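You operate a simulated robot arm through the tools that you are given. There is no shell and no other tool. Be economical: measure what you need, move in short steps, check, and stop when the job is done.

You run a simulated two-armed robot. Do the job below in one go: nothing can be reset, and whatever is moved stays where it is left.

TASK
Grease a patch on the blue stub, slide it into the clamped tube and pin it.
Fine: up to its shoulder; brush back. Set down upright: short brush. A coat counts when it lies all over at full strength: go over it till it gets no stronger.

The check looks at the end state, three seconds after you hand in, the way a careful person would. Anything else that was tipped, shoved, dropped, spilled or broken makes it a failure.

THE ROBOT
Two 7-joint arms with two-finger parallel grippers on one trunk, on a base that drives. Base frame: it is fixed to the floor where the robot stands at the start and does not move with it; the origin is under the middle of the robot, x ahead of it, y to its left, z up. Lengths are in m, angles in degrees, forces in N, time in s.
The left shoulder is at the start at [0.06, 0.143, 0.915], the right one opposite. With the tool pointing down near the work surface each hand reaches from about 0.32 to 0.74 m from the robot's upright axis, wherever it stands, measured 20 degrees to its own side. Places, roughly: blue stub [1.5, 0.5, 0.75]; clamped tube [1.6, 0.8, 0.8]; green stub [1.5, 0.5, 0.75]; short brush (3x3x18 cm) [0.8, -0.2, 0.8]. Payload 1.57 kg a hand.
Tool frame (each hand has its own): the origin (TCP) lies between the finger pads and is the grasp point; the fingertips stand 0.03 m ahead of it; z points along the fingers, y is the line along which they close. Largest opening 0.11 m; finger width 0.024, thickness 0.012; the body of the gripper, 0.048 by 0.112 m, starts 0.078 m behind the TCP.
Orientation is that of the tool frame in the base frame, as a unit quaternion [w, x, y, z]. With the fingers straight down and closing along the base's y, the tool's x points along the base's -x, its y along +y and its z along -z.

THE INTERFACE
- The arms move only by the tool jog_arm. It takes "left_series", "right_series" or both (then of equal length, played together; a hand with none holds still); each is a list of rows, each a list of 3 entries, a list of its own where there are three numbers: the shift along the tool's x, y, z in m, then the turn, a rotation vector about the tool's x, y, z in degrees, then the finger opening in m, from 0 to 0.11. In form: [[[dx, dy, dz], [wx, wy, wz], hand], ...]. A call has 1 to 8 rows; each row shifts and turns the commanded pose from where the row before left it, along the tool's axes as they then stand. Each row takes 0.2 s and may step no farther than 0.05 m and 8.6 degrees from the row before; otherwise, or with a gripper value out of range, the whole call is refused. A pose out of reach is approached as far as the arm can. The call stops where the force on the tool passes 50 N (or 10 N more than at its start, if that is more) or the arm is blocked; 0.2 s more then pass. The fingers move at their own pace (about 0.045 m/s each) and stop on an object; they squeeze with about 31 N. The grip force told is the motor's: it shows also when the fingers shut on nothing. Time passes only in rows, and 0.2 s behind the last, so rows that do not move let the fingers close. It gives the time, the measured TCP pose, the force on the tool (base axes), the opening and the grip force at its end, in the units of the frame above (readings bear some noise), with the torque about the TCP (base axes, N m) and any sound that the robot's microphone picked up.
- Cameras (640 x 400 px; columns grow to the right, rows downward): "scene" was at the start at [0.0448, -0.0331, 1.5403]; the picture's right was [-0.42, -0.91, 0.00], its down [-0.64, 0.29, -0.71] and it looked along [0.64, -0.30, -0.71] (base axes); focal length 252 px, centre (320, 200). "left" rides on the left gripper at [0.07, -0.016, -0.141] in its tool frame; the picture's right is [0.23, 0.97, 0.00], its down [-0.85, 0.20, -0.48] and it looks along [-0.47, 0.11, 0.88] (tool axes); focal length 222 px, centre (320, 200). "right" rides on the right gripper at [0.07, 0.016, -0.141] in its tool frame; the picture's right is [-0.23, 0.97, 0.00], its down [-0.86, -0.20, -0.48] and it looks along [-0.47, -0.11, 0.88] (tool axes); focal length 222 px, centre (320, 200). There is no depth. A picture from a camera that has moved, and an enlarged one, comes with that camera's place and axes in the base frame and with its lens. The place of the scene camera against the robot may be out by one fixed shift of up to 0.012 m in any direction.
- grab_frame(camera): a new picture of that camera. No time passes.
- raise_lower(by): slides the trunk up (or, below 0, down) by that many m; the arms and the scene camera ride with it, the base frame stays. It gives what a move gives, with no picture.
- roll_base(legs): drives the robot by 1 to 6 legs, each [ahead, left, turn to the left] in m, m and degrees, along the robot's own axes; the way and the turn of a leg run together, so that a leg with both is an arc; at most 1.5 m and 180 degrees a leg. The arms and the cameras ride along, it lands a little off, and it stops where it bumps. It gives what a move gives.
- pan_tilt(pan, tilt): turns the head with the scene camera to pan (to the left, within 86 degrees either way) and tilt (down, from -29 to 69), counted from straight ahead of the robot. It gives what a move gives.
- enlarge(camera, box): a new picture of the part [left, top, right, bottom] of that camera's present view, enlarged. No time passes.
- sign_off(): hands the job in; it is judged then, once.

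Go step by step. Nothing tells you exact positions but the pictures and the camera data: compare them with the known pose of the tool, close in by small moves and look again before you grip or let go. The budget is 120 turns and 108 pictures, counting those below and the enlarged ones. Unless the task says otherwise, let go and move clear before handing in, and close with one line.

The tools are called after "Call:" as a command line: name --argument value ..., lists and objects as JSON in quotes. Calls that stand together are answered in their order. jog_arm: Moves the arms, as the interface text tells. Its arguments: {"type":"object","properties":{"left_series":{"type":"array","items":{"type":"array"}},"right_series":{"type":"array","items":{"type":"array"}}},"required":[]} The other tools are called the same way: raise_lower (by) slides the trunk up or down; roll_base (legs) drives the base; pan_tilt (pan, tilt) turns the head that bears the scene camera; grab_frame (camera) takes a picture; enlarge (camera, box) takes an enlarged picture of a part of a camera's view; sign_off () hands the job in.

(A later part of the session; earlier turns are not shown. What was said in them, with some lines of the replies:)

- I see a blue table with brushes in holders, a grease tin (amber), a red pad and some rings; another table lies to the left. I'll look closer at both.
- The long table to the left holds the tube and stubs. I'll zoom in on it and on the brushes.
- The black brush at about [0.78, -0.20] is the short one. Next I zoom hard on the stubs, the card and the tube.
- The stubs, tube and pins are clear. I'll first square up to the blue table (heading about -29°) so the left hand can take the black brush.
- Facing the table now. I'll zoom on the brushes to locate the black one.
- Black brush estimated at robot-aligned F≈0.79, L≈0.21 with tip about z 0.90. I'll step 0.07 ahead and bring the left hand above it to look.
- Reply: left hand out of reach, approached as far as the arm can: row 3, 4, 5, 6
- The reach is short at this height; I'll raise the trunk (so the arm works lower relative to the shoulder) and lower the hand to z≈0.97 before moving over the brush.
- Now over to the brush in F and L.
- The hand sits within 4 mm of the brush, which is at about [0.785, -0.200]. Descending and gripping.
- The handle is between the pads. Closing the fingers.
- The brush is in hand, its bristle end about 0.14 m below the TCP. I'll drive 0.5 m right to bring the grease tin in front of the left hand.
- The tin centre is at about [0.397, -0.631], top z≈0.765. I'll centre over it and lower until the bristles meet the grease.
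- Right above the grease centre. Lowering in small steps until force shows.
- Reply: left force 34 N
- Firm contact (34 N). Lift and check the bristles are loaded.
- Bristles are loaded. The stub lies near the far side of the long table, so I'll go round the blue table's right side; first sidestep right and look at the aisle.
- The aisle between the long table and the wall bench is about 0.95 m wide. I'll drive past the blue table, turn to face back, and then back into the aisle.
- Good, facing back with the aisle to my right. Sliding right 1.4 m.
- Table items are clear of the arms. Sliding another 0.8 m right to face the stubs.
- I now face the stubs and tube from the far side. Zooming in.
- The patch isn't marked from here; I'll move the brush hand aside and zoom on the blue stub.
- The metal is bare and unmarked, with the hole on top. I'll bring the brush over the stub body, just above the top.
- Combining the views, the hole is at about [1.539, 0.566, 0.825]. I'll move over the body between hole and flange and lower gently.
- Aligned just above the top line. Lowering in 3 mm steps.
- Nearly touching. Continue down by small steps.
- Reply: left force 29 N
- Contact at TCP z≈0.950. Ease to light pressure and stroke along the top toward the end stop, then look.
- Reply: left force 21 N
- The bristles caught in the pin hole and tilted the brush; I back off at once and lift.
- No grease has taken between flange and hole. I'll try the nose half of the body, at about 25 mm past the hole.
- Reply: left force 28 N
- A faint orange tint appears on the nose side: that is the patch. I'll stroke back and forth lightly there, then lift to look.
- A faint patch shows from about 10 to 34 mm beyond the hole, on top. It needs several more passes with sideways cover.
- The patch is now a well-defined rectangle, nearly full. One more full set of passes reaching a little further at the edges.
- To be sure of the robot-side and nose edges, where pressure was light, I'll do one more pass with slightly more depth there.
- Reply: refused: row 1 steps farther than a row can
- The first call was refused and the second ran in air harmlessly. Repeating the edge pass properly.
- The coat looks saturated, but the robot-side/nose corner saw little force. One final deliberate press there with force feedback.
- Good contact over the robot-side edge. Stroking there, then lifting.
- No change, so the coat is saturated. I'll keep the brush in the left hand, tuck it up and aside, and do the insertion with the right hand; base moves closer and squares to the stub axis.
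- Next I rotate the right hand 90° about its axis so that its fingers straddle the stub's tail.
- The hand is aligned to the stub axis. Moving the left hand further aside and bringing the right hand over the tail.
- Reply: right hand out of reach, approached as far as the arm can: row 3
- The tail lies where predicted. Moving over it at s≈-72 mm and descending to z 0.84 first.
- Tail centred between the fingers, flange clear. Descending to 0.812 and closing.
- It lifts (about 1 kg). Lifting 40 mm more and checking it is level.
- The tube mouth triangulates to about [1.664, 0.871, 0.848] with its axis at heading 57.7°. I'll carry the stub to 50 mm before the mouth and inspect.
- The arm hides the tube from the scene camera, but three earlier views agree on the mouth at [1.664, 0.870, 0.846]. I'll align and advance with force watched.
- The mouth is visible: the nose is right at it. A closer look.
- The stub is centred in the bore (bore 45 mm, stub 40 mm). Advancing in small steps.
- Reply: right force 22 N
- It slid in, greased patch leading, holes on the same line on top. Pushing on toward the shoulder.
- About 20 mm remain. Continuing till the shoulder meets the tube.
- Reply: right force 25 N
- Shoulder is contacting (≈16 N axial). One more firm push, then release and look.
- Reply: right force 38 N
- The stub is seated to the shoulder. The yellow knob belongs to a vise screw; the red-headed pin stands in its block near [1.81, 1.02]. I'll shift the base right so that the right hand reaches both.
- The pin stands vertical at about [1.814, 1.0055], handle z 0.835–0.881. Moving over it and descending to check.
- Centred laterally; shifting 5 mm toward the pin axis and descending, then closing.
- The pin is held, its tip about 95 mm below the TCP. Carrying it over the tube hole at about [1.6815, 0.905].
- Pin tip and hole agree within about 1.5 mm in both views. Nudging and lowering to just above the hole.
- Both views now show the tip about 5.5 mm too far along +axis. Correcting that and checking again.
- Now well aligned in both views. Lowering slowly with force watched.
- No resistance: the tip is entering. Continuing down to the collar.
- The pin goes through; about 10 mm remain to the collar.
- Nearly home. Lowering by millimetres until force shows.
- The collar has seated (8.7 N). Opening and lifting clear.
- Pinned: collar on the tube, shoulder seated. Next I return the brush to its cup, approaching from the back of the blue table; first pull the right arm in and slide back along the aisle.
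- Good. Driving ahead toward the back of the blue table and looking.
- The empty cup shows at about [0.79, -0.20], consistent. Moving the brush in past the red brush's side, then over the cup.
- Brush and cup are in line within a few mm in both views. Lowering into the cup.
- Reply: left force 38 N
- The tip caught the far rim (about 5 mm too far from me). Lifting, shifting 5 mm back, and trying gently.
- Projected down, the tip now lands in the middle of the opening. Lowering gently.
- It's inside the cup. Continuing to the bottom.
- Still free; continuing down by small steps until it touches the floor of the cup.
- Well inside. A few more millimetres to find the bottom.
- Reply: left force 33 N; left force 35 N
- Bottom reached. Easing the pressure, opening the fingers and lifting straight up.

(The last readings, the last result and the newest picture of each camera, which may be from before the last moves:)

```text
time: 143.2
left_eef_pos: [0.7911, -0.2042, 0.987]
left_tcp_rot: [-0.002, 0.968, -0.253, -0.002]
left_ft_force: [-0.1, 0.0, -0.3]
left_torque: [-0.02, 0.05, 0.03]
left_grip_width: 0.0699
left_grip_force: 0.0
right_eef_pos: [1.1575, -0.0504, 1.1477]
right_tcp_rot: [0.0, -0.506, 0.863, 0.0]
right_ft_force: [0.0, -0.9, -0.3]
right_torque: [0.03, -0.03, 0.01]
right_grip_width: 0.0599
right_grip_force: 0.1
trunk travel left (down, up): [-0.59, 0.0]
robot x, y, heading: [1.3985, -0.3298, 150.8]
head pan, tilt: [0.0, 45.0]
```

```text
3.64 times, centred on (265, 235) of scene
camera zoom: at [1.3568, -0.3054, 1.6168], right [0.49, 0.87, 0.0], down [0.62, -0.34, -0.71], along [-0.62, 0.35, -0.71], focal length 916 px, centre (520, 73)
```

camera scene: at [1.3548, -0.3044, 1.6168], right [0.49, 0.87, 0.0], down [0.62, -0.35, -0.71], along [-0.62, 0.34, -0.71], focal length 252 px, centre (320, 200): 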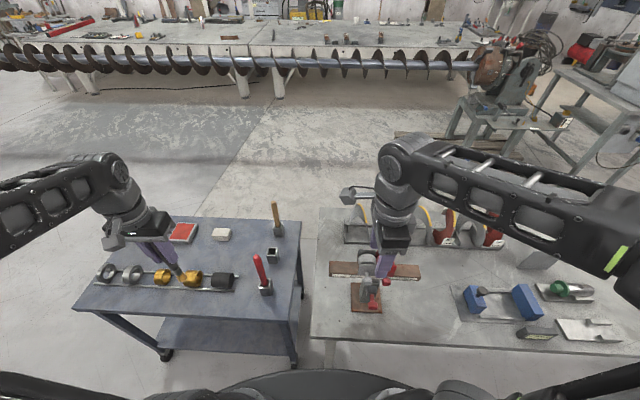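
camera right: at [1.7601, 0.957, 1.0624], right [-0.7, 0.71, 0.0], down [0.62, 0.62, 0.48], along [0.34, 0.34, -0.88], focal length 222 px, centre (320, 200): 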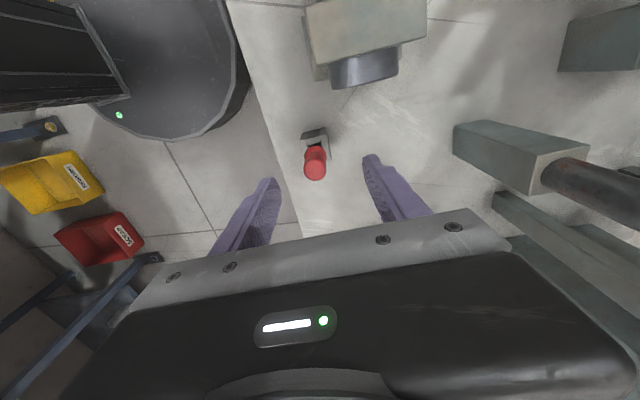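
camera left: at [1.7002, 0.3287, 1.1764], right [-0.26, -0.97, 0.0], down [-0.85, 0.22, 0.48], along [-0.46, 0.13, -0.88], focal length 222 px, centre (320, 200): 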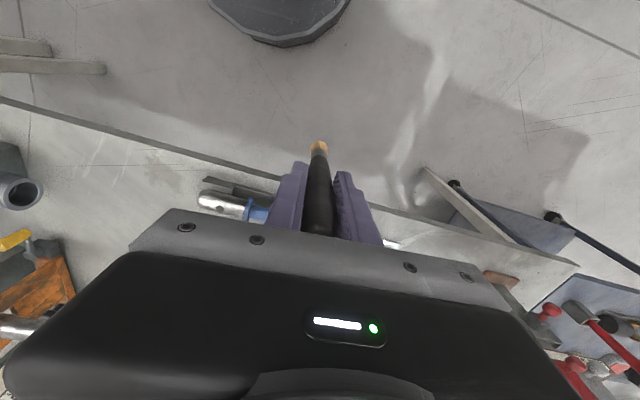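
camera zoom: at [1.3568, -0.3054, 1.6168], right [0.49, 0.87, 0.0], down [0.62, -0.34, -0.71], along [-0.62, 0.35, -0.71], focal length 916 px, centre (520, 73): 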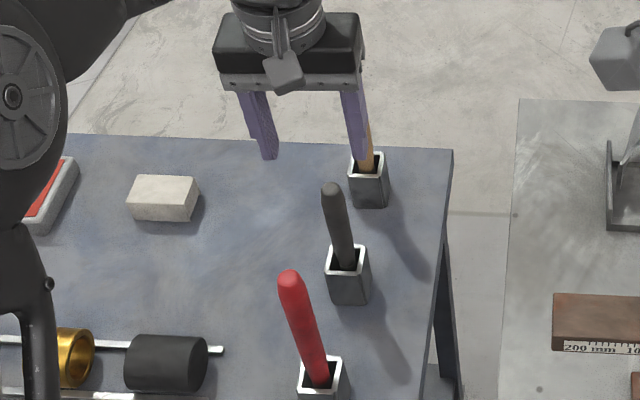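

The brush stands upright in its cup. Raising the left hand clear and taking a last look.

Call:
jog_arm --left_series '[[[0, 0, -0.045], [0, 0, 0], 0.07], [[0, 0, -0.045], [0, 0, 0], 0.07], [[0.03, 0.035, 0], [0, 0, 0], 0.07], [[0.03, 0.035, 0], [0, 0, 0], 0.07], [[0.03, 0.035, 0], [0, 0, 0], 0.07], [[0.03, 0.035, 0], [0, 0, 0], 0.07]]'

Call:
pan_tilt --pan -50 --tilt 35

Call:
grab_frame --camera "scene"

```text
time: 144.6
left_eef_pos: [0.8287, -0.3845, 1.0748]
left_tcp_rot: [-0.002, 0.968, -0.252, -0.002]
left_ft_force: [-0.1, 0.0, 0.1]
left_torque: [0.02, 0.01, 0.01]
left_grip_width: 0.07
left_grip_force: 0.0
right_eef_pos: [1.1574, -0.0501, 1.1475]
right_tcp_rot: [0.0, -0.506, 0.863, 0.001]
right_ft_force: [-0.2, -0.2, 0.8]
right_torque: [-0.02, -0.01, 0.0]
right_grip_width: 0.0598
right_grip_force: 0.0
trunk travel left (down, up): [-0.59, 0.0]
robot x, y, heading: [1.3969, -0.3326, 150.8]
head pan, tilt: [0.0, 45.0]
```

```text
time: 145.8
left_eef_pos: [0.8272, -0.3833, 1.0733]
left_tcp_rot: [-0.001, 0.968, -0.252, -0.001]
left_ft_force: [0.3, 0.1, -0.3]
left_torque: [-0.01, -0.01, -0.04]
left_grip_width: 0.0696
left_grip_force: 0.1
right_eef_pos: [1.1548, -0.0502, 1.1469]
right_tcp_rot: [0.0, -0.506, 0.863, -0.001]
right_ft_force: [-0.3, 0.4, 0.0]
right_torque: [0.03, -0.02, 0.0]
right_grip_width: 0.0601
right_grip_force: 0.0
trunk travel left (down, up): [-0.59, 0.0]
robot x, y, heading: [1.4004, -0.3293, 150.7]
head pan, tilt: [-50.0, 35.0]
```

```text
1 pictures are left
camera scene: at [1.4102, -0.2582, 1.6317], right [0.98, 0.19, 0.0], down [0.11, -0.56, -0.82], along [-0.15, 0.8, -0.57], focal length 252 px, centre (320, 200)
```

scene: 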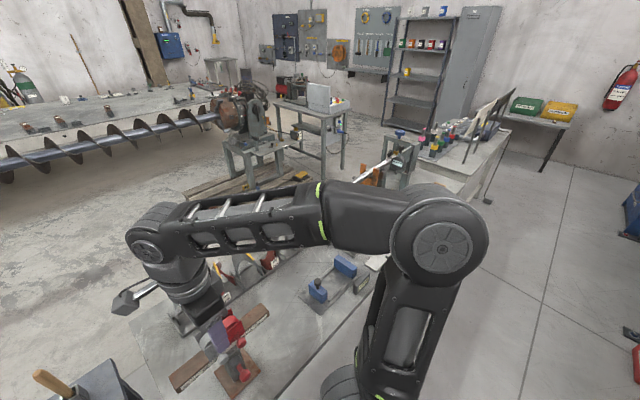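

Nothing looks disturbed, both hands are empty and clear, and the brush stands in its cup. Handing in.

Call:
sign_off

```text
The job is handed in.
```

The blue stub has its greased patch, sits in the clamped tube up to its shoulder and is held by the red pin, and the short brush is back upright in its cup.
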